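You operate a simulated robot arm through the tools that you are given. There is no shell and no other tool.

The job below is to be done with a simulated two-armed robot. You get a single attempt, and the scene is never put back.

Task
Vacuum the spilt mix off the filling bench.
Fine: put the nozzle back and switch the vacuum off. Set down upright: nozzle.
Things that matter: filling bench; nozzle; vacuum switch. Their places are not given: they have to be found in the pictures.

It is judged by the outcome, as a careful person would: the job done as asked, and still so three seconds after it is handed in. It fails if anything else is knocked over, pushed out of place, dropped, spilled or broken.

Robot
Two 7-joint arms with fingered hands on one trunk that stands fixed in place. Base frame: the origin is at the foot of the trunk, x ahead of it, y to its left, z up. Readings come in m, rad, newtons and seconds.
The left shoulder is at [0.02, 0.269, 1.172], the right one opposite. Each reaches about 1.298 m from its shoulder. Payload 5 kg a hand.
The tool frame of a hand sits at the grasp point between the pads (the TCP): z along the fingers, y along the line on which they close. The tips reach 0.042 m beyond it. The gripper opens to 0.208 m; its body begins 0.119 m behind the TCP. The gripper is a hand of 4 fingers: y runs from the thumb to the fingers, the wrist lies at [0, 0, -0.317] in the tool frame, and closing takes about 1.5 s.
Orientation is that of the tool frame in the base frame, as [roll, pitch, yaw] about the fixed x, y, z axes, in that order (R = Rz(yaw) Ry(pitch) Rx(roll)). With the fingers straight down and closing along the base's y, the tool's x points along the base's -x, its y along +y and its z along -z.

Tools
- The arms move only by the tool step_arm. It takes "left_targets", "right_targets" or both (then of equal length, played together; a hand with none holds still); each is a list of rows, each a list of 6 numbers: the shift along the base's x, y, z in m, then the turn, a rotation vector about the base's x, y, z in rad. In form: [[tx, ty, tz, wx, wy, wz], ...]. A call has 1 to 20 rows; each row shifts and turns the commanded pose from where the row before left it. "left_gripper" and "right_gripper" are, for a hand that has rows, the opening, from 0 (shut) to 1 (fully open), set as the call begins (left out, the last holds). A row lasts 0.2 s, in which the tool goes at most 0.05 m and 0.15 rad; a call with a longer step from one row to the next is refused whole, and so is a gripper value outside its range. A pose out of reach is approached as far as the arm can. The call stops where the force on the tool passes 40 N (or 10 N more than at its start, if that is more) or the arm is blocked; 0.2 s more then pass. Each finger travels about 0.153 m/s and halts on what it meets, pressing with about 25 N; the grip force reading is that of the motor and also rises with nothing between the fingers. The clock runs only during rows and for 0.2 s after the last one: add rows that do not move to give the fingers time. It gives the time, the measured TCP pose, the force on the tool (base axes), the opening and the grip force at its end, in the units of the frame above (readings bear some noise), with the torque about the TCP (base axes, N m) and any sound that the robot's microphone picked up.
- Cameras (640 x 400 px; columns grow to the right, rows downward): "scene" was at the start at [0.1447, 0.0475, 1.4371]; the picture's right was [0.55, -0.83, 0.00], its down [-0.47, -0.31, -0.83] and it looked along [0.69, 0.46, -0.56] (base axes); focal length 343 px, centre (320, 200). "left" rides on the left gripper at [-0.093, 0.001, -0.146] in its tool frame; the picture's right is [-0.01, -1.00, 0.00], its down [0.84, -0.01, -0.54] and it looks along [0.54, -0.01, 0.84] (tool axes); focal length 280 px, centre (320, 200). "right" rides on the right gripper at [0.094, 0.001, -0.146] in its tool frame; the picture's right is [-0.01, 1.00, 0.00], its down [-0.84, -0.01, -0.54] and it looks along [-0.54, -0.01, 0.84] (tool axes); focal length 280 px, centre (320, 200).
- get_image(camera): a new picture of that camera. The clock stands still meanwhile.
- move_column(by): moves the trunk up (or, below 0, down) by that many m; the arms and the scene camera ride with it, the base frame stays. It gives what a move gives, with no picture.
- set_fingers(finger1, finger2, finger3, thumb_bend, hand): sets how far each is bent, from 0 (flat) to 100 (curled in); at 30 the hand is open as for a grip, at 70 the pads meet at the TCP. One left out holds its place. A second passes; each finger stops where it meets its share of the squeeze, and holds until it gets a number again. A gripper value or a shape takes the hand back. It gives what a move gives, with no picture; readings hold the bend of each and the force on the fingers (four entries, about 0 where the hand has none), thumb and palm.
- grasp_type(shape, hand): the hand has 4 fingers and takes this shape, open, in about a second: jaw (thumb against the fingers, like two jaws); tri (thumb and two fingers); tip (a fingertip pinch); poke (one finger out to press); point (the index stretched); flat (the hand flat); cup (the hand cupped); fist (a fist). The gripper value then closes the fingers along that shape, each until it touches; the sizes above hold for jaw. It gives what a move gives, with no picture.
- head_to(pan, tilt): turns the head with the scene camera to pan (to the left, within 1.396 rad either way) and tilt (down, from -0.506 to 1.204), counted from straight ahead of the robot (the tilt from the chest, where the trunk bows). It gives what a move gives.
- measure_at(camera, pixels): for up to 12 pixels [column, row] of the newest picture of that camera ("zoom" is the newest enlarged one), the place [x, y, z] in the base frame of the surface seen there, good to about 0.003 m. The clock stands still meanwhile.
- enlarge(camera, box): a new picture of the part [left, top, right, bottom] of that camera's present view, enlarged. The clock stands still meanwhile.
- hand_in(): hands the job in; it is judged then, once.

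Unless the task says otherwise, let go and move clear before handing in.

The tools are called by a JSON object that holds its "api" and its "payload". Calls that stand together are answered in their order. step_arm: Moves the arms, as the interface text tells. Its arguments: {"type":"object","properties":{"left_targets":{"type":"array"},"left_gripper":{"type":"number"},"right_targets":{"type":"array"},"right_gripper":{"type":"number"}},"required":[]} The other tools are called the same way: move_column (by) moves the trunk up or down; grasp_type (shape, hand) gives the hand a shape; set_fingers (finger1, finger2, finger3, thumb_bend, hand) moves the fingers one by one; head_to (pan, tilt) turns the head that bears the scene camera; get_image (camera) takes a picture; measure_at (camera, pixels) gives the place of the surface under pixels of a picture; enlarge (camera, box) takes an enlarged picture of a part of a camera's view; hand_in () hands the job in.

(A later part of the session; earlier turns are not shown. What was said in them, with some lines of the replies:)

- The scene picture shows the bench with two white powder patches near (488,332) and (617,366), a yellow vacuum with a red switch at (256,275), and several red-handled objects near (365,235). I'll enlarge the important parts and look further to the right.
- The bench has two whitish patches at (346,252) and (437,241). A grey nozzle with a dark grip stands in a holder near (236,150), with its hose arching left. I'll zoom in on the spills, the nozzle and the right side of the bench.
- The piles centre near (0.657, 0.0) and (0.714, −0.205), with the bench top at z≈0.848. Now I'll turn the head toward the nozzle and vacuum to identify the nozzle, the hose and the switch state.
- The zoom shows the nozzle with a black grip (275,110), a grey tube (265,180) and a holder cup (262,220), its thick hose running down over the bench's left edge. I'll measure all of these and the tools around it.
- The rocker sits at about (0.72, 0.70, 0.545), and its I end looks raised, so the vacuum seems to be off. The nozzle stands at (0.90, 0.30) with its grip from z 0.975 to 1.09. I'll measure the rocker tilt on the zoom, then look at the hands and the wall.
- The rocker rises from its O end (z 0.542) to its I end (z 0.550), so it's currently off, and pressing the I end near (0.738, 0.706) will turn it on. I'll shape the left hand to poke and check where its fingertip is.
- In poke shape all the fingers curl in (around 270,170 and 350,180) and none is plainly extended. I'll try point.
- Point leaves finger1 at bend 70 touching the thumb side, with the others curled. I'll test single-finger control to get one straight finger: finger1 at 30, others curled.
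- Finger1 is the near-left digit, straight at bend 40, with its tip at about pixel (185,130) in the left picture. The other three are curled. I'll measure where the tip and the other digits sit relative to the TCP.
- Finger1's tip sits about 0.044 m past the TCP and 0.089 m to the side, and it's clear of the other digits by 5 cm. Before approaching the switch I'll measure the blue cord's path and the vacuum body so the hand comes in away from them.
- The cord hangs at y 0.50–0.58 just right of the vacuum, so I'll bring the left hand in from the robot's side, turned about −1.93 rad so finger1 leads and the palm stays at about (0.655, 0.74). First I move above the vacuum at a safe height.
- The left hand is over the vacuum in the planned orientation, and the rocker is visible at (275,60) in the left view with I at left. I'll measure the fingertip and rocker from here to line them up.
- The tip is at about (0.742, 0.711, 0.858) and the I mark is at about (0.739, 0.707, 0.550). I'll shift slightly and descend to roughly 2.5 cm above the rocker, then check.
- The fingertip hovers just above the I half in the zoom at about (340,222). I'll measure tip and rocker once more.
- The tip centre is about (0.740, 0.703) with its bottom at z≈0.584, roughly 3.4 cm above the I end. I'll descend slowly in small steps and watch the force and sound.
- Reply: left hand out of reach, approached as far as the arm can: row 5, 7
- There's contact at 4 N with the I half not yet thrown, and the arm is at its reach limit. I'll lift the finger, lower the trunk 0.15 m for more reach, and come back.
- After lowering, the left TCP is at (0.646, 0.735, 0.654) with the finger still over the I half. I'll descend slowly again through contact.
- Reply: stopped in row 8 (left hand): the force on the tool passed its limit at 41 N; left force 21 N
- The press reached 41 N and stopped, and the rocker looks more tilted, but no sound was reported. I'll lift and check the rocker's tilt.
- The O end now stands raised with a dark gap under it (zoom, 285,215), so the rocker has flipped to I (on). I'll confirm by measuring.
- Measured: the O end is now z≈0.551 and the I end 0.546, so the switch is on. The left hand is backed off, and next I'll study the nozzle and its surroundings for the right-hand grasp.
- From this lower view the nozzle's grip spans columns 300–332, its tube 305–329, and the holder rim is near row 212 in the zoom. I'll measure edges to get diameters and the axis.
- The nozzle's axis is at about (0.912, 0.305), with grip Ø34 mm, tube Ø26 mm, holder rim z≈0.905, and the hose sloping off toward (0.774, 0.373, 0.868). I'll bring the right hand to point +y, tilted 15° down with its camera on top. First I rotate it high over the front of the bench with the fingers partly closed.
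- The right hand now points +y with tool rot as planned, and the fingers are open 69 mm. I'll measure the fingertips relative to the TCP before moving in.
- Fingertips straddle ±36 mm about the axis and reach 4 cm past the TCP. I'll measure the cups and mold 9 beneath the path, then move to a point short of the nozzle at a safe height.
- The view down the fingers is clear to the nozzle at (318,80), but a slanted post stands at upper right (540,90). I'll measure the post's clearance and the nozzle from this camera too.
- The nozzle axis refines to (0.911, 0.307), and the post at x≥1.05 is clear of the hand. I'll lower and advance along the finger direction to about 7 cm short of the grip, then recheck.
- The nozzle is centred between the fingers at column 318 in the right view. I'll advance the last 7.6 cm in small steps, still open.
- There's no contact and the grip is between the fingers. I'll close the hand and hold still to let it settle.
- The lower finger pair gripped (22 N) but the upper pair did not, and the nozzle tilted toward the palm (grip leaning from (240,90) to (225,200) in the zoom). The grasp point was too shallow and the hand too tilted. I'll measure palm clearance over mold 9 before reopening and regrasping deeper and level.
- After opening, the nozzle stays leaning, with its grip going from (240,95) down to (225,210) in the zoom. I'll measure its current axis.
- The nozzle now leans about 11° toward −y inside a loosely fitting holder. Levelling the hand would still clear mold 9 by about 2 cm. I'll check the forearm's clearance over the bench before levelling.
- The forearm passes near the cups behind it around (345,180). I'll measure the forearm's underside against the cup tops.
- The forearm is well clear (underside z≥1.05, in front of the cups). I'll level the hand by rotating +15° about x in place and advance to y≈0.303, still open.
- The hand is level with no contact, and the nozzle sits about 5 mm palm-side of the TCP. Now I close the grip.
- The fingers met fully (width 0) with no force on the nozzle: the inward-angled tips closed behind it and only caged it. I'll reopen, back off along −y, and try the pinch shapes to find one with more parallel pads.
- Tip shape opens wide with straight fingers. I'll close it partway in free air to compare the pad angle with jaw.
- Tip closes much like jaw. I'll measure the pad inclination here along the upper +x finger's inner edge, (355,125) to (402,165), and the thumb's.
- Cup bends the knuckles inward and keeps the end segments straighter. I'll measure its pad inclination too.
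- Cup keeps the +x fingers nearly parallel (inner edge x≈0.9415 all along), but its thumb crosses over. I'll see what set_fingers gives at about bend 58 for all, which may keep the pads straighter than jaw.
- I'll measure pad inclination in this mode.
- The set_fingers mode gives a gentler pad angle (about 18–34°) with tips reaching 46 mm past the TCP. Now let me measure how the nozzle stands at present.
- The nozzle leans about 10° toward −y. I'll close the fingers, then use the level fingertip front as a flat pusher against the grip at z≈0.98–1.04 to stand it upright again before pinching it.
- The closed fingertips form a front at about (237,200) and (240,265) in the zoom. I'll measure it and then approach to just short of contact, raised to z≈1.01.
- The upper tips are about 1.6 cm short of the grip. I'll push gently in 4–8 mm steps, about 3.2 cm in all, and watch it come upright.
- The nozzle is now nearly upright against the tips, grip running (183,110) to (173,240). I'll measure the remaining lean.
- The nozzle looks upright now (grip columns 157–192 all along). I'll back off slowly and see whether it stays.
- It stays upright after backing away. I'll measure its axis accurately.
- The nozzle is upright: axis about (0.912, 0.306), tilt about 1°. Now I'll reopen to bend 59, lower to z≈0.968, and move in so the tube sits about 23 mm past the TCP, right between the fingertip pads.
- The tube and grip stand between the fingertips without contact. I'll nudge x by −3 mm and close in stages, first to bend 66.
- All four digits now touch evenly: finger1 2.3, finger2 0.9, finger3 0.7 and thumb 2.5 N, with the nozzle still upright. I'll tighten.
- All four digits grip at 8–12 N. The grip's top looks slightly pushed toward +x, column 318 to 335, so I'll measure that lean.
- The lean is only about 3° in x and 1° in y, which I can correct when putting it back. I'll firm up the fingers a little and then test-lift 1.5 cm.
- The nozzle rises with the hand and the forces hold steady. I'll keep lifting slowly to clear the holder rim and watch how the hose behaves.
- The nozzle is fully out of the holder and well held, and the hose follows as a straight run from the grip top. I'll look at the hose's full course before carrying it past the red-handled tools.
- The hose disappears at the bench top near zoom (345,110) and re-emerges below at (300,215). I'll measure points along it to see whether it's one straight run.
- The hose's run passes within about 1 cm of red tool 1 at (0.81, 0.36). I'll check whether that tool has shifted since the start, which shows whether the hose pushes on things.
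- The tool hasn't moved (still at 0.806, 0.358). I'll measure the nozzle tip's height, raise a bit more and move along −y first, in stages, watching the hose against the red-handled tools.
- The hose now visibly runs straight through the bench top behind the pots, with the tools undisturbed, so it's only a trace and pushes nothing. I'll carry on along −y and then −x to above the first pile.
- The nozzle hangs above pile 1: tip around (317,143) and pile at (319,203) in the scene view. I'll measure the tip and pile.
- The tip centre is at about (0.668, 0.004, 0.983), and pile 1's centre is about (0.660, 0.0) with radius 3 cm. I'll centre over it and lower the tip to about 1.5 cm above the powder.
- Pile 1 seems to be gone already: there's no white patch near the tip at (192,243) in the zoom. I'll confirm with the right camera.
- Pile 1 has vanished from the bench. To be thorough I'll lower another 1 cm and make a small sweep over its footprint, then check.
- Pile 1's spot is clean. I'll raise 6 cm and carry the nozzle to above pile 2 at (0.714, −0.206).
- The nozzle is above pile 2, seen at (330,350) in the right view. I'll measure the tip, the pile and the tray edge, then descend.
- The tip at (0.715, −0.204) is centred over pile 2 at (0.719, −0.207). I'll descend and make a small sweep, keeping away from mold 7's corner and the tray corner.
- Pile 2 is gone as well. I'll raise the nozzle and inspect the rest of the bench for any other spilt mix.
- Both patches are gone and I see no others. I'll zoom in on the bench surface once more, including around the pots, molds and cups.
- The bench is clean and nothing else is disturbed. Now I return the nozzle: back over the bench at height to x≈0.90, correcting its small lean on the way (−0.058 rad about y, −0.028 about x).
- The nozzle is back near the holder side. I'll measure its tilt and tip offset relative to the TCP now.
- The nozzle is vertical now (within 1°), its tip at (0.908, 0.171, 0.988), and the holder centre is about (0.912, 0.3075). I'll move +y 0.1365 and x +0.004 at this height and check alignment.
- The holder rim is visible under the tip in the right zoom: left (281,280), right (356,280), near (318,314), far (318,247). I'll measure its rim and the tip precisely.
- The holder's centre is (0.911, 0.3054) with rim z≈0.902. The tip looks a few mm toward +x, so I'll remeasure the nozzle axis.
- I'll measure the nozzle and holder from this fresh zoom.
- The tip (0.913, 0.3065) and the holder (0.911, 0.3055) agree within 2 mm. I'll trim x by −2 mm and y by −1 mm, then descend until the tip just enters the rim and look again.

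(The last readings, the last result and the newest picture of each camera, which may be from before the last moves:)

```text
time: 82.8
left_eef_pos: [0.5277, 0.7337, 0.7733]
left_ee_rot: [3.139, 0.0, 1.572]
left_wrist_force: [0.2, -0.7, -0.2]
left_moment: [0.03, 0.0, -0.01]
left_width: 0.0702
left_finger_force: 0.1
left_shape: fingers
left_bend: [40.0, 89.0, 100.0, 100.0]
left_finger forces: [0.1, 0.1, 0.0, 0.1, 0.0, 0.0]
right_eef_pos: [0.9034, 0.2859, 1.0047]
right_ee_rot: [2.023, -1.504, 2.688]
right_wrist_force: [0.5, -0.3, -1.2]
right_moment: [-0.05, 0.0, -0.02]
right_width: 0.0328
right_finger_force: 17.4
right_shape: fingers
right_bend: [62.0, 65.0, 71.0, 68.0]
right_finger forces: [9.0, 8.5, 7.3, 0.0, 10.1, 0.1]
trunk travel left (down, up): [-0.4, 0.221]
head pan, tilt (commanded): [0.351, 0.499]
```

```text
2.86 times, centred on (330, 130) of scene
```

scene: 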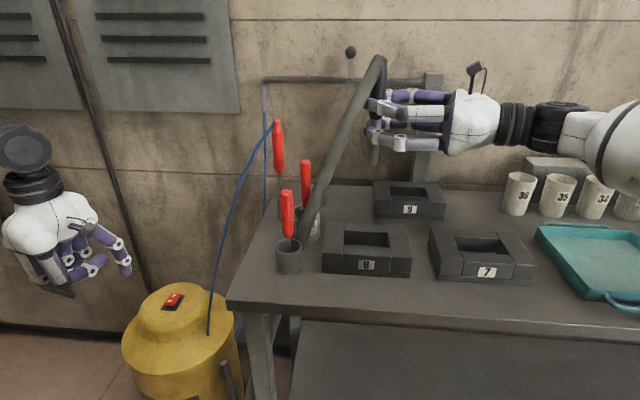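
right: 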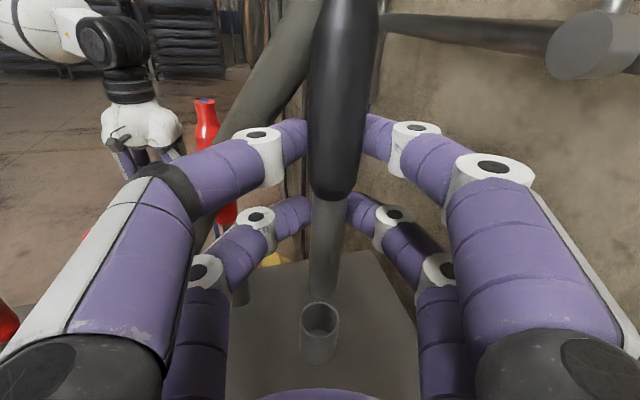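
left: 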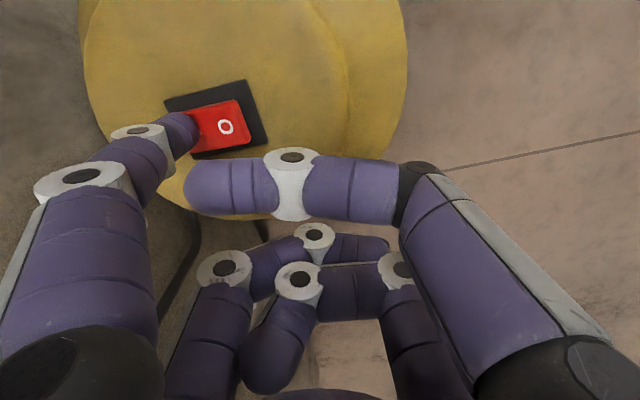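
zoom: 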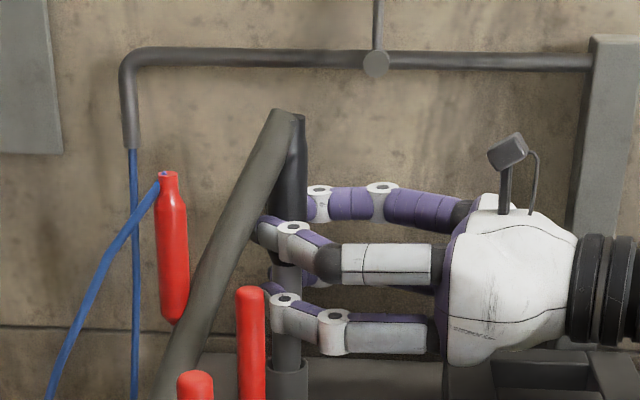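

The tip has entered the holder, centred within the rim. I'll continue down slowly to the seat height (TCP z≈0.969), watching the force.

{"api": "step_arm", "payload": {"right_targets": [[0, 0, -0.008, 0, 0, 0], [0, 0, -0.008, 0, 0, 0], [0, 0, -0.007, 0, 0, 0], [0, 0, -0.005, 0, 0, 0], [0, 0, -0.004, 0, 0, 0], [0, 0, -0.003, 0, 0, 0], [0, 0, 0, 0, 0, 0]]}}

{"api": "enlarge", "payload": {"camera": "right", "box": [240, 180, 400, 380]}}

{"api": "enlarge", "payload": {"camera": "scene", "box": [290, 80, 370, 220]}}

```text
time: 84.4
left_eef_pos: [0.5279, 0.734, 0.7733]
left_ee_rot: [3.139, 0.0, 1.57]
left_wrist_force: [0.7, -0.3, 0.1]
left_moment: [0.03, -0.01, 0.01]
left_width: 0.0705
left_finger_force: 0.1
left_shape: fingers
left_bend: [40.0, 89.0, 100.0, 100.0]
left_finger forces: [0.0, 0.1, 0.0, 0.0, 0.0, 0.0]
right_eef_pos: [0.9038, 0.2853, 0.9697]
right_ee_rot: [2.025, -1.506, 2.686]
right_wrist_force: [1.0, 0.0, -1.0]
right_moment: [0.01, -0.03, -0.01]
right_width: 0.0328
right_finger_force: 17.1
right_shape: fingers
right_bend: [62.0, 65.0, 71.0, 68.0]
right_finger forces: [8.9, 8.7, 7.3, 0.0, 10.1, 0.0]
trunk travel left (down, up): [-0.4, 0.221]
head pan, tilt (commanded): [0.351, 0.499]
```

```text
2.00 times, centred on (320, 280) of right
```

zoom: 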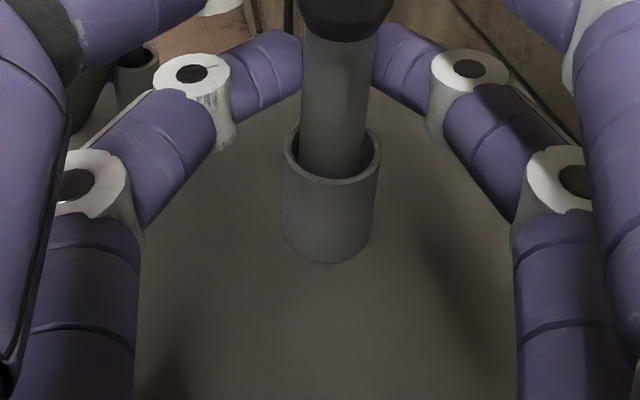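

```text
2.86 times, centred on (330, 150) of scene
```

zoom: 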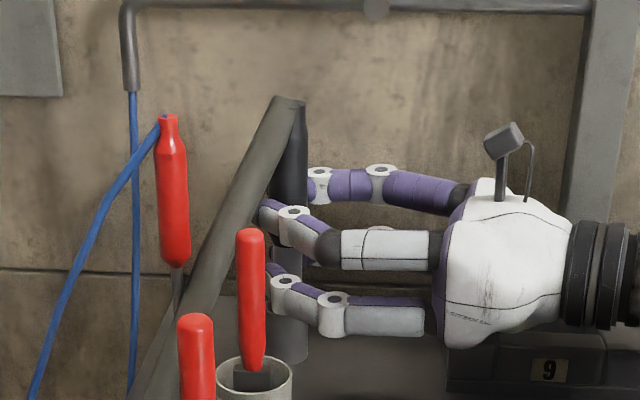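

There's no seating force yet; the tip is at about 0.859 and the holder floor about 0.855. I'll go down in 1.5 mm steps until a gentle contact appears.

{"api": "step_arm", "payload": {"right_targets": [[0, 0, -0.0015, 0, 0, 0], [0, 0, -0.0015, 0, 0, 0], [0, 0, -0.0015, 0, 0, 0], [0, 0, 0, 0, 0, 0]]}}

{"api": "get_image", "payload": {"camera": "right"}}

```text
time: 85.4
left_eef_pos: [0.5267, 0.7344, 0.7732]
left_ee_rot: [3.137, 0.001, 1.572]
left_wrist_force: [0.7, 0.9, 0.0]
left_moment: [-0.02, 0.03, 0.02]
left_width: 0.0704
left_finger_force: 0.1
left_shape: fingers
left_bend: [40.0, 89.0, 100.0, 100.0]
left_finger forces: [0.1, 0.0, 0.1, 0.0, 0.0, 0.0]
right_eef_pos: [0.9037, 0.2845, 0.9671]
right_ee_rot: [1.99, -1.507, 2.723]
right_wrist_force: [-0.7, 2.8, 15.3]
right_moment: [0.48, -0.16, 0.01]
right_width: 0.0327
right_finger_force: 17.8
right_shape: fingers
right_bend: [62.0, 65.0, 71.0, 68.0]
right_finger forces: [8.9, 8.7, 7.5, 0.1, 10.6, 0.0]
trunk travel left (down, up): [-0.4, 0.221]
head pan, tilt (commanded): [0.351, 0.499]
```

```text
taken
```

right: 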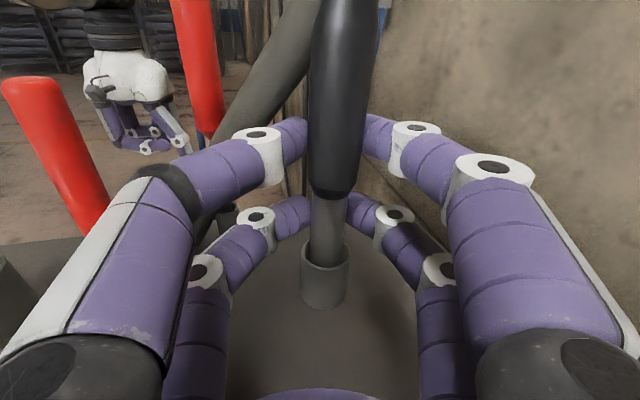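

The tip is seated, with a 15 N upward reaction. I'll ease up about 1 mm and check that the nozzle is vertical before letting go.

{"api": "step_arm", "payload": {"right_targets": [[0, 0, 0.0012, 0, 0, 0], [0, 0, 0, 0, 0, 0]]}}

{"api": "get_image", "payload": {"camera": "right"}}

{"api": "measure_at", "payload": {"camera": "right", "pixels": [[326, 245], [326, 230], [328, 215], [336, 180], [338, 140], [341, 90], [344, 40], [346, 10]]}}

{"api": "enlarge", "payload": {"camera": "scene", "box": [290, 80, 370, 220]}}

{"api": "measure_at", "payload": {"camera": "zoom", "pixels": [[296, 120], [293, 145], [290, 170], [289, 190], [288, 265], [287, 310], [288, 330], [288, 350], [276, 180], [305, 180]]}}

```text
time: 86.0
left_eef_pos: [0.5262, 0.7321, 0.7736]
left_ee_rot: [3.138, -0.001, 1.571]
left_wrist_force: [0.4, 0.4, 0.2]
left_moment: [-0.01, -0.03, 0.0]
left_width: 0.0705
left_finger_force: 0.1
left_shape: fingers
left_bend: [40.0, 89.0, 100.0, 100.0]
left_finger forces: [0.0, 0.0, 0.0, 0.0, 0.1, 0.0]
right_eef_pos: [0.9024, 0.2849, 0.9676]
right_ee_rot: [2.013, -1.506, 2.698]
right_wrist_force: [0.2, 3.6, 15.0]
right_moment: [0.52, -0.16, 0.04]
right_width: 0.0331
right_finger_force: 18.0
right_shape: fingers
right_bend: [62.0, 65.0, 71.0, 68.0]
right_finger forces: [8.7, 9.4, 7.6, 0.0, 10.5, 0.0]
trunk travel left (down, up): [-0.4, 0.221]
head pan, tilt (commanded): [0.351, 0.499]
```

```text
taken
```

right: 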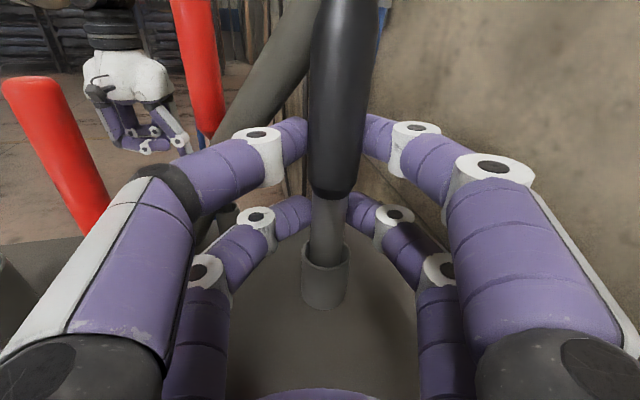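

```text
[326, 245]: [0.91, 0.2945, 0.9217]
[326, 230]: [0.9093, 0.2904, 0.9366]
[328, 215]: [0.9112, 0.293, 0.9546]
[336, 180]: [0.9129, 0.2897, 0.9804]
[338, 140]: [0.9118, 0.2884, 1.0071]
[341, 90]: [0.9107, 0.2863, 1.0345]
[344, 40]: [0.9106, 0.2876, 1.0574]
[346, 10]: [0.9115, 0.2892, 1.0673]
```

```text
2.86 times, centred on (330, 150) of scene
```

zoom: 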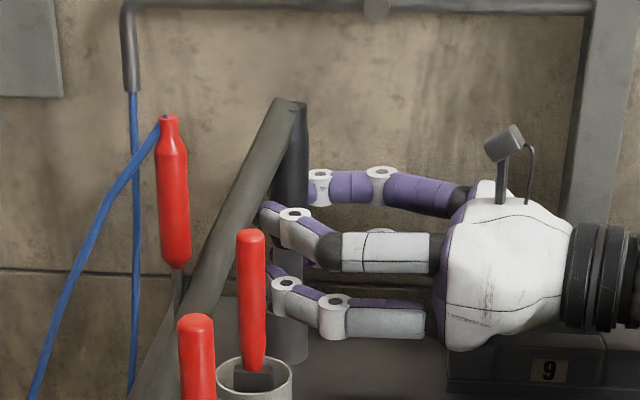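

```text
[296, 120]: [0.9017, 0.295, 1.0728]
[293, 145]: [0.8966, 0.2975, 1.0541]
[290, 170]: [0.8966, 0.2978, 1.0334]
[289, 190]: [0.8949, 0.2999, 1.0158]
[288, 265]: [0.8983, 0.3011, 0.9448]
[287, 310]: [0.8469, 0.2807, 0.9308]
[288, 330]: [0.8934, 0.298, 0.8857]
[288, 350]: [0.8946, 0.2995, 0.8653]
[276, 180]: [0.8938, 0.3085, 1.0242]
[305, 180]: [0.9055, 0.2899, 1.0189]
```

The nozzle is vertical within about 1° in the holder, but 15 N still presses down. I'll ease up a bit more before releasing.

{"api": "step_arm", "payload": {"right_targets": [[0, 0, 0.0012, 0, 0, 0], [0, 0, 0.0008, 0, 0, 0], [0, 0, 0, 0, 0, 0]]}}

```text
time: 86.8
left_eef_pos: [0.5276, 0.7327, 0.7742]
left_ee_rot: [3.137, 0.0, 1.571]
left_wrist_force: [-0.2, -0.1, 1.1]
left_moment: [-0.01, 0.02, 0.03]
left_width: 0.0704
left_finger_force: 0.0
left_shape: fingers
left_bend: [40.0, 89.0, 100.0, 100.0]
left_finger forces: [0.0, 0.0, 0.0, 0.0, 0.0, 0.1]
right_eef_pos: [0.9024, 0.2841, 0.9686]
right_ee_rot: [2.031, -1.506, 2.68]
right_wrist_force: [-0.4, 2.0, 6.5]
right_moment: [0.33, -0.04, 0.02]
right_width: 0.033
right_finger_force: 18.0
right_shape: fingers
right_bend: [62.0, 65.0, 71.0, 68.0]
right_finger forces: [8.7, 9.2, 7.8, 0.0, 10.3, 0.0]
trunk travel left (down, up): [-0.4, 0.221]
head pan, tilt (commanded): [0.351, 0.499]
```

It's down to 6.5 N. I'll ease another 0.8 mm, then open all four digits together by a few degrees.

{"api": "step_arm", "payload": {"right_targets": [[0, 0, 0.0008, 0, 0, 0], [0, 0, 0, 0, 0, 0]]}}

{"api": "set_fingers", "payload": {"hand": "right", "finger1": 57, "finger2": 60, "finger3": 65, "thumb_bend": 63}}

{"api": "get_image", "payload": {"camera": "right"}}

{"api": "enlarge", "payload": {"camera": "scene", "box": [290, 80, 370, 220]}}

```text
time: 87.4
left_eef_pos: [0.5275, 0.7343, 0.7722]
left_ee_rot: [3.139, 0.0, 1.571]
left_wrist_force: [0.5, 0.4, -0.7]
left_moment: [0.01, -0.01, -0.01]
left_width: 0.0705
left_finger_force: 0.0
left_shape: fingers
left_bend: [40.0, 89.0, 100.0, 100.0]
left_finger forces: [0.1, 0.0, 0.0, 0.0, 0.0, 0.1]
right_eef_pos: [0.9036, 0.2854, 0.9687]
right_ee_rot: [2.037, -1.506, 2.676]
right_wrist_force: [0.2, 1.5, 0.3]
right_moment: [0.1, 0.06, -0.01]
right_width: 0.033
right_finger_force: 17.9
right_shape: fingers
right_bend: [62.0, 65.0, 71.0, 68.0]
right_finger forces: [8.8, 8.9, 7.8, 0.0, 10.1, 0.0]
trunk travel left (down, up): [-0.4, 0.221]
head pan, tilt (commanded): [0.351, 0.499]
```

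```text
time: 88.4
left_eef_pos: [0.5271, 0.7345, 0.773]
left_ee_rot: [3.139, 0.0, 1.569]
left_wrist_force: [0.0, -0.9, 0.1]
left_moment: [0.03, -0.01, -0.01]
left_width: 0.0704
left_finger_force: 0.1
left_shape: fingers
left_bend: [40.0, 89.0, 100.0, 100.0]
left_finger forces: [0.0, 0.0, 0.0, 0.0, 0.0, 0.0]
right_eef_pos: [0.9033, 0.2842, 0.97]
right_ee_rot: [2.024, -1.508, 2.687]
right_wrist_force: [0.3, -1.4, -0.1]
right_moment: [0.01, 0.01, -0.01]
right_width: 0.0628
right_finger_force: 0.1
right_shape: fingers
right_bend: [56.0, 60.0, 65.0, 63.0]
right_finger forces: [0.0, 0.1, 0.0, 0.0, 0.1, 0.0]
trunk travel left (down, up): [-0.4, 0.221]
head pan, tilt (commanded): [0.351, 0.499]
```

```text
taken
```

right: 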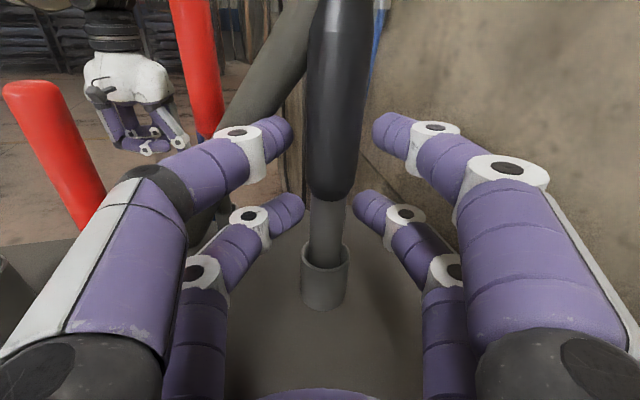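

```text
2.86 times, centred on (330, 150) of scene
```

zoom: 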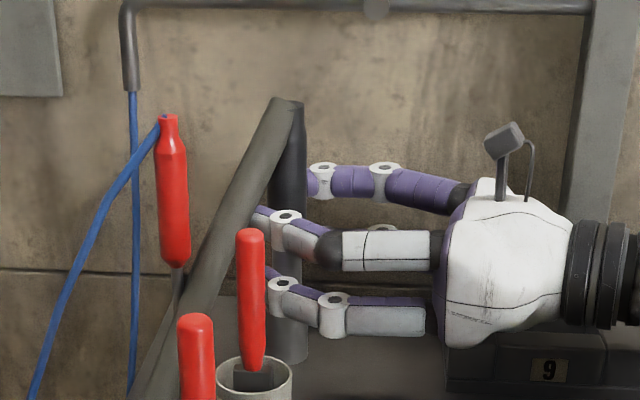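

The nozzle stands on its own, upright, with zero finger forces. I'll open a bit wider and back out slowly along −y.

{"api": "set_fingers", "payload": {"hand": "right", "finger1": 52, "finger2": 54, "finger3": 57, "thumb_bend": 56}}

{"api": "step_arm", "payload": {"right_targets": [[0.004, -0.005, 0, 0, 0, 0], [0.002, -0.01, 0, 0, 0, 0], [0, -0.015, 0, 0, 0, 0], [0, -0.025, 0.002, 0, 0, 0], [0, -0.03, 0.005, 0, 0, 0], [0, -0.03, 0.005, 0, 0, 0], [0, 0, 0, 0, 0, 0]]}}

{"api": "get_image", "payload": {"camera": "right"}}

{"api": "enlarge", "payload": {"camera": "scene", "box": [260, 80, 460, 240]}}

```text
time: 89.4
left_eef_pos: [0.5274, 0.7337, 0.7732]
left_ee_rot: [3.137, 0.0, 1.571]
left_wrist_force: [0.5, 0.1, 0.3]
left_moment: [-0.03, 0.02, -0.01]
left_width: 0.0702
left_finger_force: 0.1
left_shape: fingers
left_bend: [40.0, 89.0, 100.0, 100.0]
left_finger forces: [0.1, 0.1, 0.0, 0.0, 0.1, 0.0]
right_eef_pos: [0.9034, 0.2848, 0.969]
right_ee_rot: [2.027, -1.506, 2.685]
right_wrist_force: [0.5, 0.8, 0.9]
right_moment: [0.02, -0.03, 0.02]
right_width: 0.0913
right_finger_force: 0.0
right_shape: fingers
right_bend: [52.0, 54.0, 56.0, 56.0]
right_finger forces: [0.0, 0.0, 0.1, 0.1, 0.0, 0.0]
trunk travel left (down, up): [-0.4, 0.221]
head pan, tilt (commanded): [0.351, 0.499]
```

```text
time: 91.0
left_eef_pos: [0.5264, 0.7343, 0.7713]
left_ee_rot: [3.138, -0.001, 1.572]
left_wrist_force: [0.2, -0.4, 0.5]
left_moment: [0.05, -0.03, -0.01]
left_width: 0.0705
left_finger_force: 0.1
left_shape: fingers
left_bend: [40.0, 89.0, 100.0, 100.0]
left_finger forces: [0.1, 0.1, 0.0, 0.0, 0.0, 0.0]
right_eef_pos: [0.9093, 0.1707, 0.981]
right_ee_rot: [2.023, -1.507, 2.691]
right_wrist_force: [-0.3, -0.3, 0.6]
right_moment: [0.01, 0.01, -0.01]
right_width: 0.091
right_finger_force: 0.1
right_shape: fingers
right_bend: [52.0, 54.0, 56.0, 56.0]
right_finger forces: [0.0, 0.0, 0.0, 0.1, 0.0, 0.0]
trunk travel left (down, up): [-0.4, 0.221]
head pan, tilt (commanded): [0.351, 0.499]
```

```text
taken
```

right: 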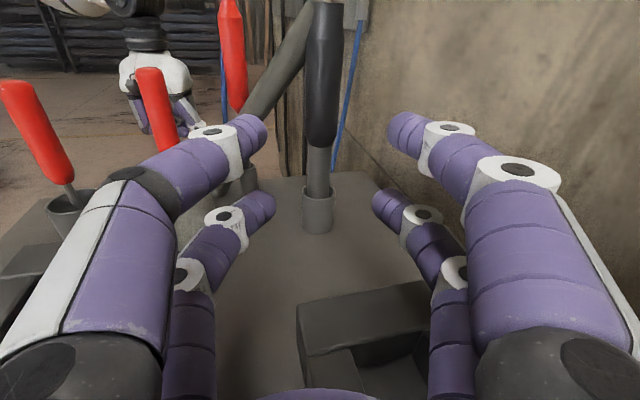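

```text
2.50 times, centred on (360, 160) of scene
```

zoom: 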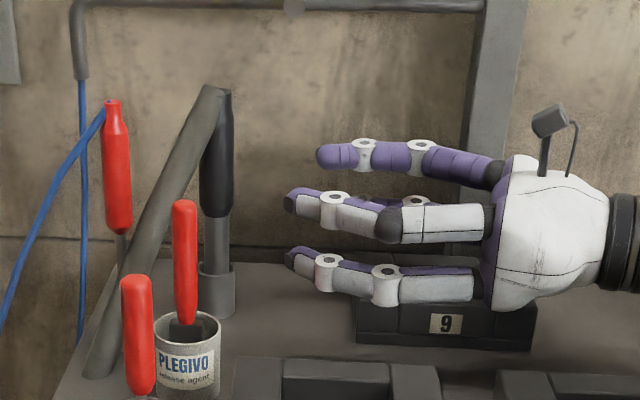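

The nozzle stands alone in its holder and looks upright, with the hand clear. I'll measure its axis to confirm.

{"api": "measure_at", "payload": {"camera": "zoom", "pixels": [[221, 100], [217, 130], [216, 160], [216, 190], [215, 225], [214, 255], [216, 285], [202, 160], [232, 160], [205, 240], [227, 240]]}}

{"api": "measure_at", "payload": {"camera": "right", "pixels": [[322, 30], [322, 60], [321, 90], [320, 120], [319, 155], [318, 170], [318, 180], [318, 210], [303, 205], [332, 205]]}}

```text
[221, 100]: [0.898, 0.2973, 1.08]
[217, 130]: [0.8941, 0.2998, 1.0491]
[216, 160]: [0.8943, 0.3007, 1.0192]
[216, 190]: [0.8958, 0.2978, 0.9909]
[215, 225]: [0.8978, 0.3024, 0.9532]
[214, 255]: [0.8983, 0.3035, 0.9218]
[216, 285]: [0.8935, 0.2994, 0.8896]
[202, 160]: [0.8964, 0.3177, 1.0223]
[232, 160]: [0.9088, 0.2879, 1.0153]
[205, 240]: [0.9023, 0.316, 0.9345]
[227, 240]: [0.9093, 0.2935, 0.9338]
```

```text
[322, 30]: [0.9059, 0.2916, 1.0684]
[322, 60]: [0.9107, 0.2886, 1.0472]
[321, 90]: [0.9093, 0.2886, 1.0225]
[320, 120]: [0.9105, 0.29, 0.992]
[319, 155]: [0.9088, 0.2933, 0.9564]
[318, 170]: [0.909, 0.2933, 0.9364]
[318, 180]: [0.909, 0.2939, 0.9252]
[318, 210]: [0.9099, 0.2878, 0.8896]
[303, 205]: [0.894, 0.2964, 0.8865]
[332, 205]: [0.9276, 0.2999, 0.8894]
```

The nozzle stands vertical in the holder (axis 0.910, 0.306). I'll retract the right hand clear over the bench, and at the same time bring the left hand above the switch's O end.

{"api": "step_arm", "payload": {"right_targets": [[0, -0.03, 0.02, 0, 0, 0], [0, -0.03, 0.02, 0, 0, 0], [0, -0.03, 0.02, 0, 0, 0], [-0.01, -0.03, 0.02, 0, 0, 0], [-0.03, -0.02, 0.02, 0, 0, 0], [-0.04, -0.02, 0.01, 0, 0, 0], [-0.04, -0.02, 0.01, 0, 0, 0], [-0.04, -0.02, 0.01, 0, 0, 0], [-0.04, 0, 0, 0, 0, 0], [0, 0, 0, 0, 0, 0]], "left_targets": [[0.02, -0.001, 0, 0, 0, 0], [0.02, -0.001, 0, 0, 0, 0], [0.02, -0.001, 0, 0, 0, 0], [0.02, 0, 0, 0, 0, 0], [0.007, 0, -0.02, 0, 0, 0], [0, 0, -0.03, 0, 0, 0], [0, 0, -0.03, 0, 0, 0], [0, 0, -0.03, 0, 0, 0], [0, 0, -0.03, 0, 0, 0], [0, 0, 0, 0, 0, 0]]}}

{"api": "head_to", "payload": {"pan": 0.75, "tilt": 0.6}}

{"api": "get_image", "payload": {"camera": "scene"}}

{"api": "get_image", "payload": {"camera": "left"}}

```text
time: 93.2
left_eef_pos: [0.6148, 0.7289, 0.6317]
left_ee_rot: [3.137, 0.0, 1.571]
left_wrist_force: [0.3, 0.1, -0.7]
left_moment: [0.02, -0.04, 0.04]
left_width: 0.0705
left_finger_force: 0.1
left_shape: fingers
left_bend: [40.0, 89.0, 100.0, 100.0]
left_finger forces: [0.0, 0.0, 0.1, 0.0, 0.0, 0.0]
right_eef_pos: [0.7093, -0.0307, 1.1122]
right_ee_rot: [2.024, -1.506, 2.687]
right_wrist_force: [0.2, -0.3, 0.9]
right_moment: [-0.02, -0.01, -0.01]
right_width: 0.0919
right_finger_force: 0.0
right_shape: fingers
right_bend: [52.0, 54.0, 56.0, 56.0]
right_finger forces: [0.0, 0.0, 0.0, 0.0, 0.1, 0.0]
trunk travel left (down, up): [-0.4, 0.221]
head pan, tilt (commanded): [0.351, 0.499]
```

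```text
time: 94.1
left_eef_pos: [0.6138, 0.7291, 0.6332]
left_ee_rot: [3.139, -0.001, 1.57]
left_wrist_force: [0.7, -0.1, 0.3]
left_moment: [-0.01, 0.02, 0.02]
left_width: 0.0704
left_finger_force: 0.1
left_shape: fingers
left_bend: [40.0, 89.0, 100.0, 100.0]
left_finger forces: [0.0, 0.0, 0.0, 0.0, 0.0, 0.0]
right_eef_pos: [0.7098, -0.0309, 1.111]
right_ee_rot: [2.026, -1.509, 2.686]
right_wrist_force: [0.0, -0.4, 0.6]
right_moment: [0.02, 0.0, -0.01]
right_width: 0.0916
right_finger_force: 0.0
right_shape: fingers
right_bend: [52.0, 54.0, 56.0, 56.0]
right_finger forces: [0.0, 0.0, 0.0, 0.0, 0.1, 0.0]
trunk travel left (down, up): [-0.4, 0.221]
head pan, tilt (commanded): [0.75, 0.6]
```

```text
taken
```

scene: 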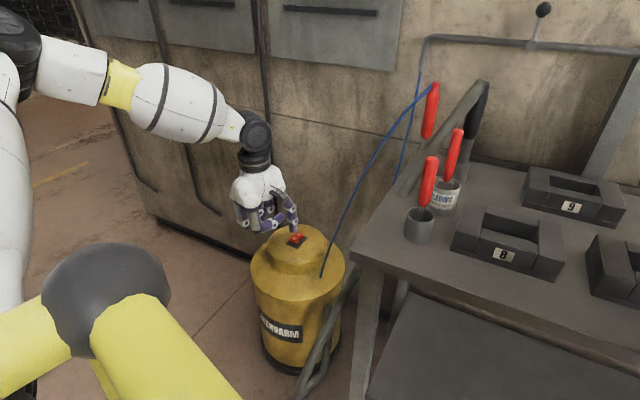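

```text
taken
```

left: 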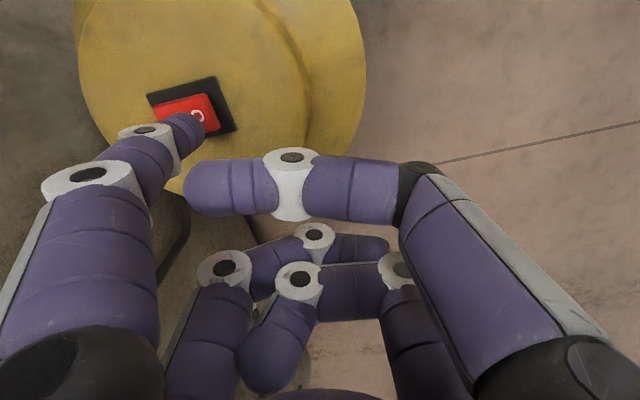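

The right hand is clear, and finger1 hovers over the O half at about (195,125) in the left view. I'll check the alignment in a zoom.

{"api": "enlarge", "payload": {"camera": "scene", "box": [230, 180, 350, 280]}}

{"api": "measure_at", "payload": {"camera": "zoom", "pixels": [[338, 270], [334, 280], [342, 262], [330, 262], [350, 300], [360, 290], [345, 310], [365, 280]]}}

{"api": "measure_at", "payload": {"camera": "left", "pixels": [[192, 120], [200, 128], [190, 140], [198, 115], [212, 118], [170, 105]]}}

```text
4.00 times, centred on (290, 230) of scene
```

zoom: 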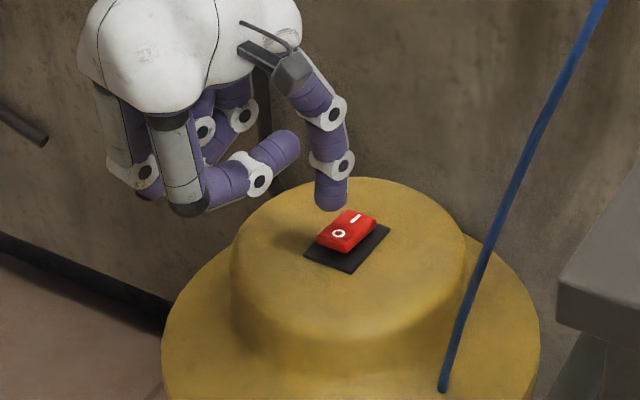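

```text
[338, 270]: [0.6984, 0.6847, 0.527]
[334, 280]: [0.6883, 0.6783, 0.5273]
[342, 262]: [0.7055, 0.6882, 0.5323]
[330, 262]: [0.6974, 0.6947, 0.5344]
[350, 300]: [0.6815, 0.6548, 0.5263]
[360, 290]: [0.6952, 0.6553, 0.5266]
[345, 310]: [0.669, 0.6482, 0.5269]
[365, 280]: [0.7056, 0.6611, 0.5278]
```

```text
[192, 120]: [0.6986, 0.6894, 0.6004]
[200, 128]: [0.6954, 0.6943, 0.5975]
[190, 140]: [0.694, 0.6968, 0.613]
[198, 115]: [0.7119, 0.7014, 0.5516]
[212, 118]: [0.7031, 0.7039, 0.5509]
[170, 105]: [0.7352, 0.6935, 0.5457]
```

I'll measure the fingertip on the zoom at (328,203) and the O half.

{"api": "measure_at", "payload": {"camera": "zoom", "pixels": [[329, 205], [329, 195], [320, 195], [340, 195], [338, 233], [330, 240], [348, 226], [358, 218]]}}

```text
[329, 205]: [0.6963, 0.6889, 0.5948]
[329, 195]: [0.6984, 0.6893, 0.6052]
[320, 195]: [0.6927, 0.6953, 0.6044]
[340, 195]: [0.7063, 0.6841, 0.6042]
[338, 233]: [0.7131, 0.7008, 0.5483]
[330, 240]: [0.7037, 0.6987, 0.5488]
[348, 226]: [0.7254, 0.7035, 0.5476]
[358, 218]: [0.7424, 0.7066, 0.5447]
```

The tip centre (0.706, 0.697) is over the O end, about 3.7 cm above it. I'll press slowly as before, stopping at the force limit.

{"api": "step_arm", "payload": {"left_targets": [[0.001, 0.002, -0.015, 0, 0, 0], [0, 0, -0.012, 0, 0, 0], [0, 0, -0.006, 0, 0, 0], [0, 0, -0.004, 0, 0, 0], [0, 0, -0.004, 0, 0, 0], [0, 0, -0.003, 0, 0, 0], [0, 0, -0.003, 0, 0, 0], [0, 0, -0.002, 0, 0, 0], [0, 0, 0, 0, 0, 0]]}}

{"api": "get_image", "payload": {"camera": "left"}}

```text
time: 95.6
left_eef_pos: [0.6182, 0.7322, 0.5948]
left_ee_rot: [3.128, -0.001, 1.57]
left_wrist_force: [-6.6, 4.3, 25.5]
left_moment: [-0.39, -2.22, 0.22]
left_width: 0.0684
left_finger_force: 13.9
left_shape: fingers
left_bend: [40.0, 89.0, 100.0, 100.0]
left_finger forces: [27.2, 0.1, 0.0, 0.0, 0.1, 0.0]
right_eef_pos: [0.7097, -0.0305, 1.1107]
right_ee_rot: [2.006, -1.506, 2.708]
right_wrist_force: [0.2, -0.6, -0.2]
right_moment: [0.03, 0.0, 0.02]
right_width: 0.0913
right_finger_force: 0.0
right_shape: fingers
right_bend: [52.0, 54.0, 56.0, 56.0]
right_finger forces: [0.0, 0.1, 0.1, 0.1, 0.1, 0.0]
trunk travel left (down, up): [-0.4, 0.221]
head pan, tilt (commanded): [0.75, 0.6]
stopped in row 7 (left hand): the force on the tool passed its limit at 44 N (the readings are from after the stop); the commanded pose is now the measured one
```

```text
taken
```

left: 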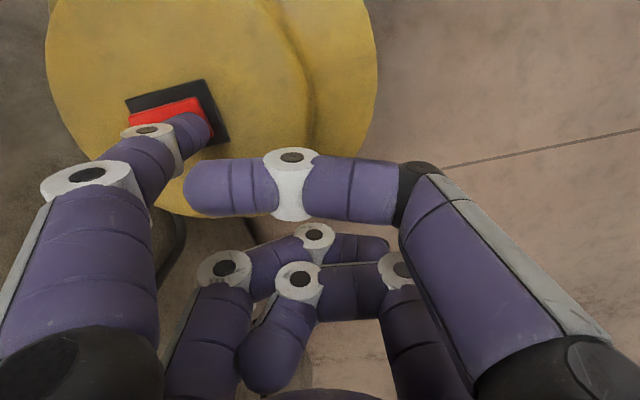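

The press reached 44 N and stopped. I'll lift straight up and check which end of the rocker is raised now.

{"api": "step_arm", "payload": {"left_targets": [[0, 0, 0.015, 0, 0, 0], [0, 0, 0.03, 0, 0, 0], [-0.02, 0, 0.03, 0, 0, 0], [-0.03, 0, 0.03, 0, 0, 0], [-0.03, 0, 0.02, 0, 0, 0], [0, 0, 0, 0, 0, 0]]}}

{"api": "enlarge", "payload": {"camera": "scene", "box": [275, 220, 315, 255]}}

{"api": "enlarge", "payload": {"camera": "left", "box": [60, 20, 280, 160]}}

```text
time: 97.0
left_eef_pos: [0.5381, 0.7335, 0.715]
left_ee_rot: [3.132, 0.001, 1.571]
left_wrist_force: [-0.2, 0.0, 0.3]
left_moment: [-0.06, 0.0, 0.01]
left_width: 0.0701
left_finger_force: 0.0
left_shape: fingers
left_bend: [40.0, 89.0, 100.0, 100.0]
left_finger forces: [0.1, 0.0, 0.0, 0.0, 0.0, 0.0]
right_eef_pos: [0.7101, -0.0299, 1.1104]
right_ee_rot: [2.03, -1.506, 2.68]
right_wrist_force: [0.0, -0.7, 0.6]
right_moment: [-0.02, -0.03, -0.02]
right_width: 0.0916
right_finger_force: 0.0
right_shape: fingers
right_bend: [52.0, 54.0, 56.0, 56.0]
right_finger forces: [0.0, 0.1, 0.1, 0.0, 0.1, 0.0]
trunk travel left (down, up): [-0.4, 0.221]
head pan, tilt (commanded): [0.75, 0.6]
```

```text
11.43 times, centred on (295, 238) of scene
```

zoom: 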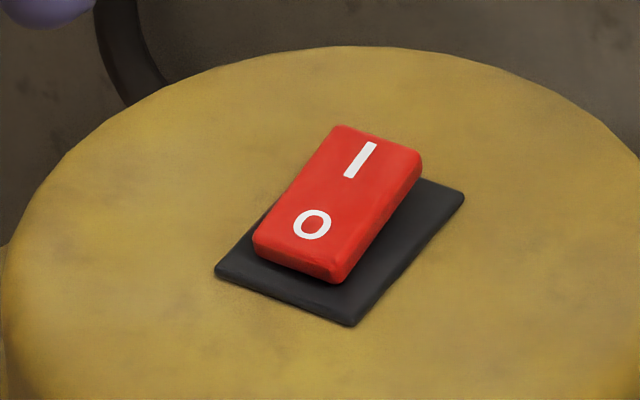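

```text
2.86 times, centred on (170, 90) of left
```

zoom: 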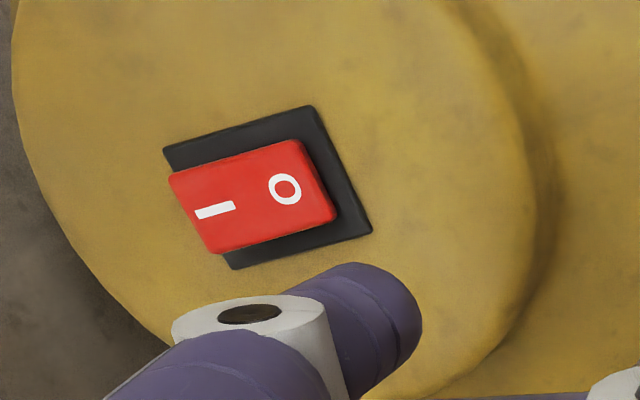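

The I end is raised and the O end is pressed in, as at the start (off). I'll confirm by measuring it, back the left hand further away, and check the whole scene.

{"api": "measure_at", "payload": {"camera": "zoom", "pixels": [[185, 195], [200, 215], [215, 210], [250, 200], [285, 190], [310, 180], [320, 205], [170, 150]]}}

{"api": "step_arm", "payload": {"left_targets": [[-0.03, 0, 0.03, 0, 0, 0], [-0.03, 0, 0.03, 0, 0, 0], [-0.03, 0, 0.03, 0, 0, 0], [0, 0, 0, 0, 0, 0]]}}

{"api": "head_to", "payload": {"pan": 0.4, "tilt": 0.6}}

{"api": "get_image", "payload": {"camera": "scene"}}

{"api": "enlarge", "payload": {"camera": "scene", "box": [250, 60, 420, 230]}}

{"api": "enlarge", "payload": {"camera": "scene", "box": [100, 180, 320, 400]}}

```text
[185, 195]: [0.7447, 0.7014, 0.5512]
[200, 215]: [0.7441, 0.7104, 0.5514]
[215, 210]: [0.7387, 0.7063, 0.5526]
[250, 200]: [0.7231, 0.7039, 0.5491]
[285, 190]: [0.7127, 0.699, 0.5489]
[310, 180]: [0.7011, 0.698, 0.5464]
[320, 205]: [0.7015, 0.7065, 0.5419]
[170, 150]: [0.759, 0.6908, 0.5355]
```

```text
time: 98.0
left_eef_pos: [0.4458, 0.7319, 0.8051]
left_ee_rot: [3.134, 0.002, 1.572]
left_wrist_force: [0.0, 0.1, -1.9]
left_moment: [-0.08, 0.11, 0.02]
left_width: 0.0704
left_finger_force: 0.1
left_shape: fingers
left_bend: [40.0, 89.0, 100.0, 100.0]
left_finger forces: [0.0, 0.1, 0.0, 0.1, 0.1, 0.0]
right_eef_pos: [0.7113, -0.0308, 1.1101]
right_ee_rot: [2.042, -1.509, 2.667]
right_wrist_force: [0.4, 1.3, 0.4]
right_moment: [0.06, -0.01, 0.1]
right_width: 0.0913
right_finger_force: 0.1
right_shape: fingers
right_bend: [52.0, 54.0, 56.0, 56.0]
right_finger forces: [0.0, 0.0, 0.1, 0.0, 0.0, 0.0]
trunk travel left (down, up): [-0.4, 0.221]
head pan, tilt (commanded): [0.75, 0.6]
```

```text
time: 98.8
left_eef_pos: [0.4469, 0.7316, 0.805]
left_ee_rot: [3.133, 0.001, 1.572]
left_wrist_force: [-0.2, 0.2, -0.6]
left_moment: [-0.02, 0.01, 0.01]
left_width: 0.0704
left_finger_force: 0.1
left_shape: fingers
left_bend: [40.0, 89.0, 100.0, 100.0]
left_finger forces: [0.1, 0.0, 0.0, 0.1, 0.1, 0.0]
right_eef_pos: [0.7102, -0.0316, 1.111]
right_ee_rot: [2.022, -1.507, 2.689]
right_wrist_force: [0.2, -0.5, 0.0]
right_moment: [0.0, 0.0, 0.0]
right_width: 0.0915
right_finger_force: 0.0
right_shape: fingers
right_bend: [52.0, 54.0, 56.0, 56.0]
right_finger forces: [0.0, 0.0, 0.0, 0.1, 0.1, 0.1]
trunk travel left (down, up): [-0.4, 0.221]
head pan, tilt (commanded): [0.4, 0.6]
```

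```text
taken
```

scene: 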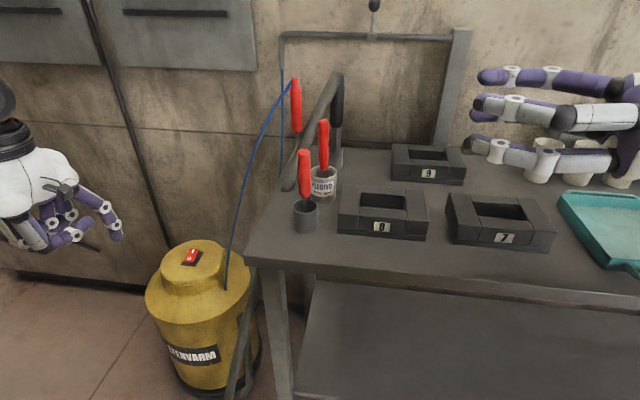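

```text
2.35 times, centred on (335, 145) of scene
```

zoom: 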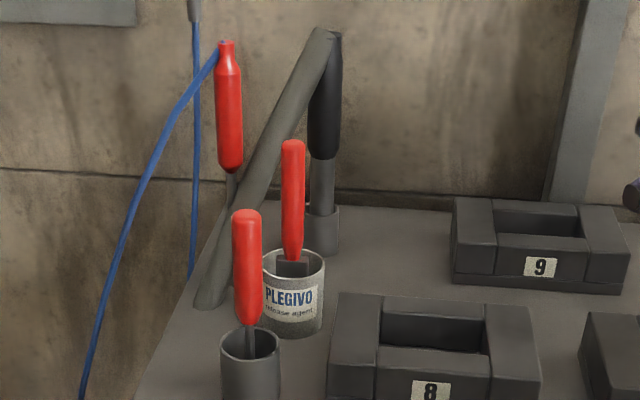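

```text
1.82 times, centred on (210, 290) of scene
```

zoom: 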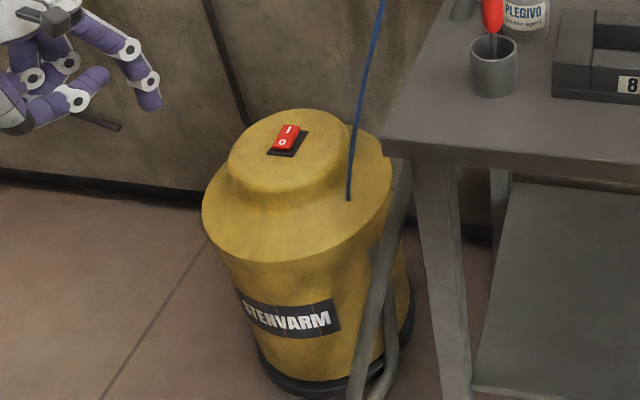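

The rocker reads I end 0.551 / O end 0.544, so it's off. The nozzle is upright in its holder, and the pots, molds and vacuum are in place. One last look at the right half of the bench before handing in.

{"api": "head_to", "payload": {"pan": -0.15, "tilt": 0.65}}

{"api": "get_image", "payload": {"camera": "scene"}}

```text
time: 99.8
left_eef_pos: [0.4459, 0.7316, 0.8066]
left_ee_rot: [3.133, -0.001, 1.571]
left_wrist_force: [-0.1, 0.2, -0.1]
left_moment: [0.0, 0.02, 0.01]
left_width: 0.0706
left_finger_force: 0.0
left_shape: fingers
left_bend: [40.0, 89.0, 100.0, 100.0]
left_finger forces: [0.0, 0.1, 0.1, 0.0, 0.1, 0.1]
right_eef_pos: [0.7089, -0.0308, 1.1102]
right_ee_rot: [2.024, -1.506, 2.688]
right_wrist_force: [-0.4, 0.6, -0.1]
right_moment: [0.02, -0.04, -0.01]
right_width: 0.0914
right_finger_force: 0.2
right_shape: fingers
right_bend: [52.0, 54.0, 56.0, 56.0]
right_finger forces: [0.1, 0.0, 0.1, 0.0, 0.0, 0.0]
trunk travel left (down, up): [-0.4, 0.221]
head pan, tilt (commanded): [-0.15, 0.649]
```

```text
taken
```

scene: 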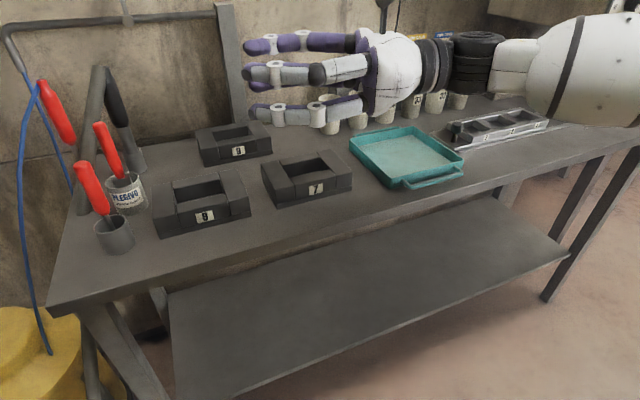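

The bench is clean, the tray, cups and molds stand where they were, the nozzle is upright in its holder, the switch is off and both hands are clear. I'm handing in.

{"api": "hand_in", "payload": {}}

```text
The job is handed in.
```

The spilt mix is off the filling bench. The nozzle is standing upright in its holder, and the vacuum is switched off.

- **Spill:** There were two patches of mix. Both were gone after vacuuming, and I saw no other powder on the parts of the bench I could see.
- **Switch:** I pressed the I end to start the vacuum and the O end to stop it. The last measurement shows the O end pressed in, the same as at the start.
- **Nozzle:** My first two grasps failed, and the first one tipped the nozzle about 10° in its holder. I pushed it upright and gripped it again. At the end it stood on its own, within about 1° of vertical.
- **Everything else:** In the final pictures the pots with the red tools, the molds, the tray and the vacuum look undisturbed. The right hand partly hid the cups behind it. Both hands were clear when I handed in.
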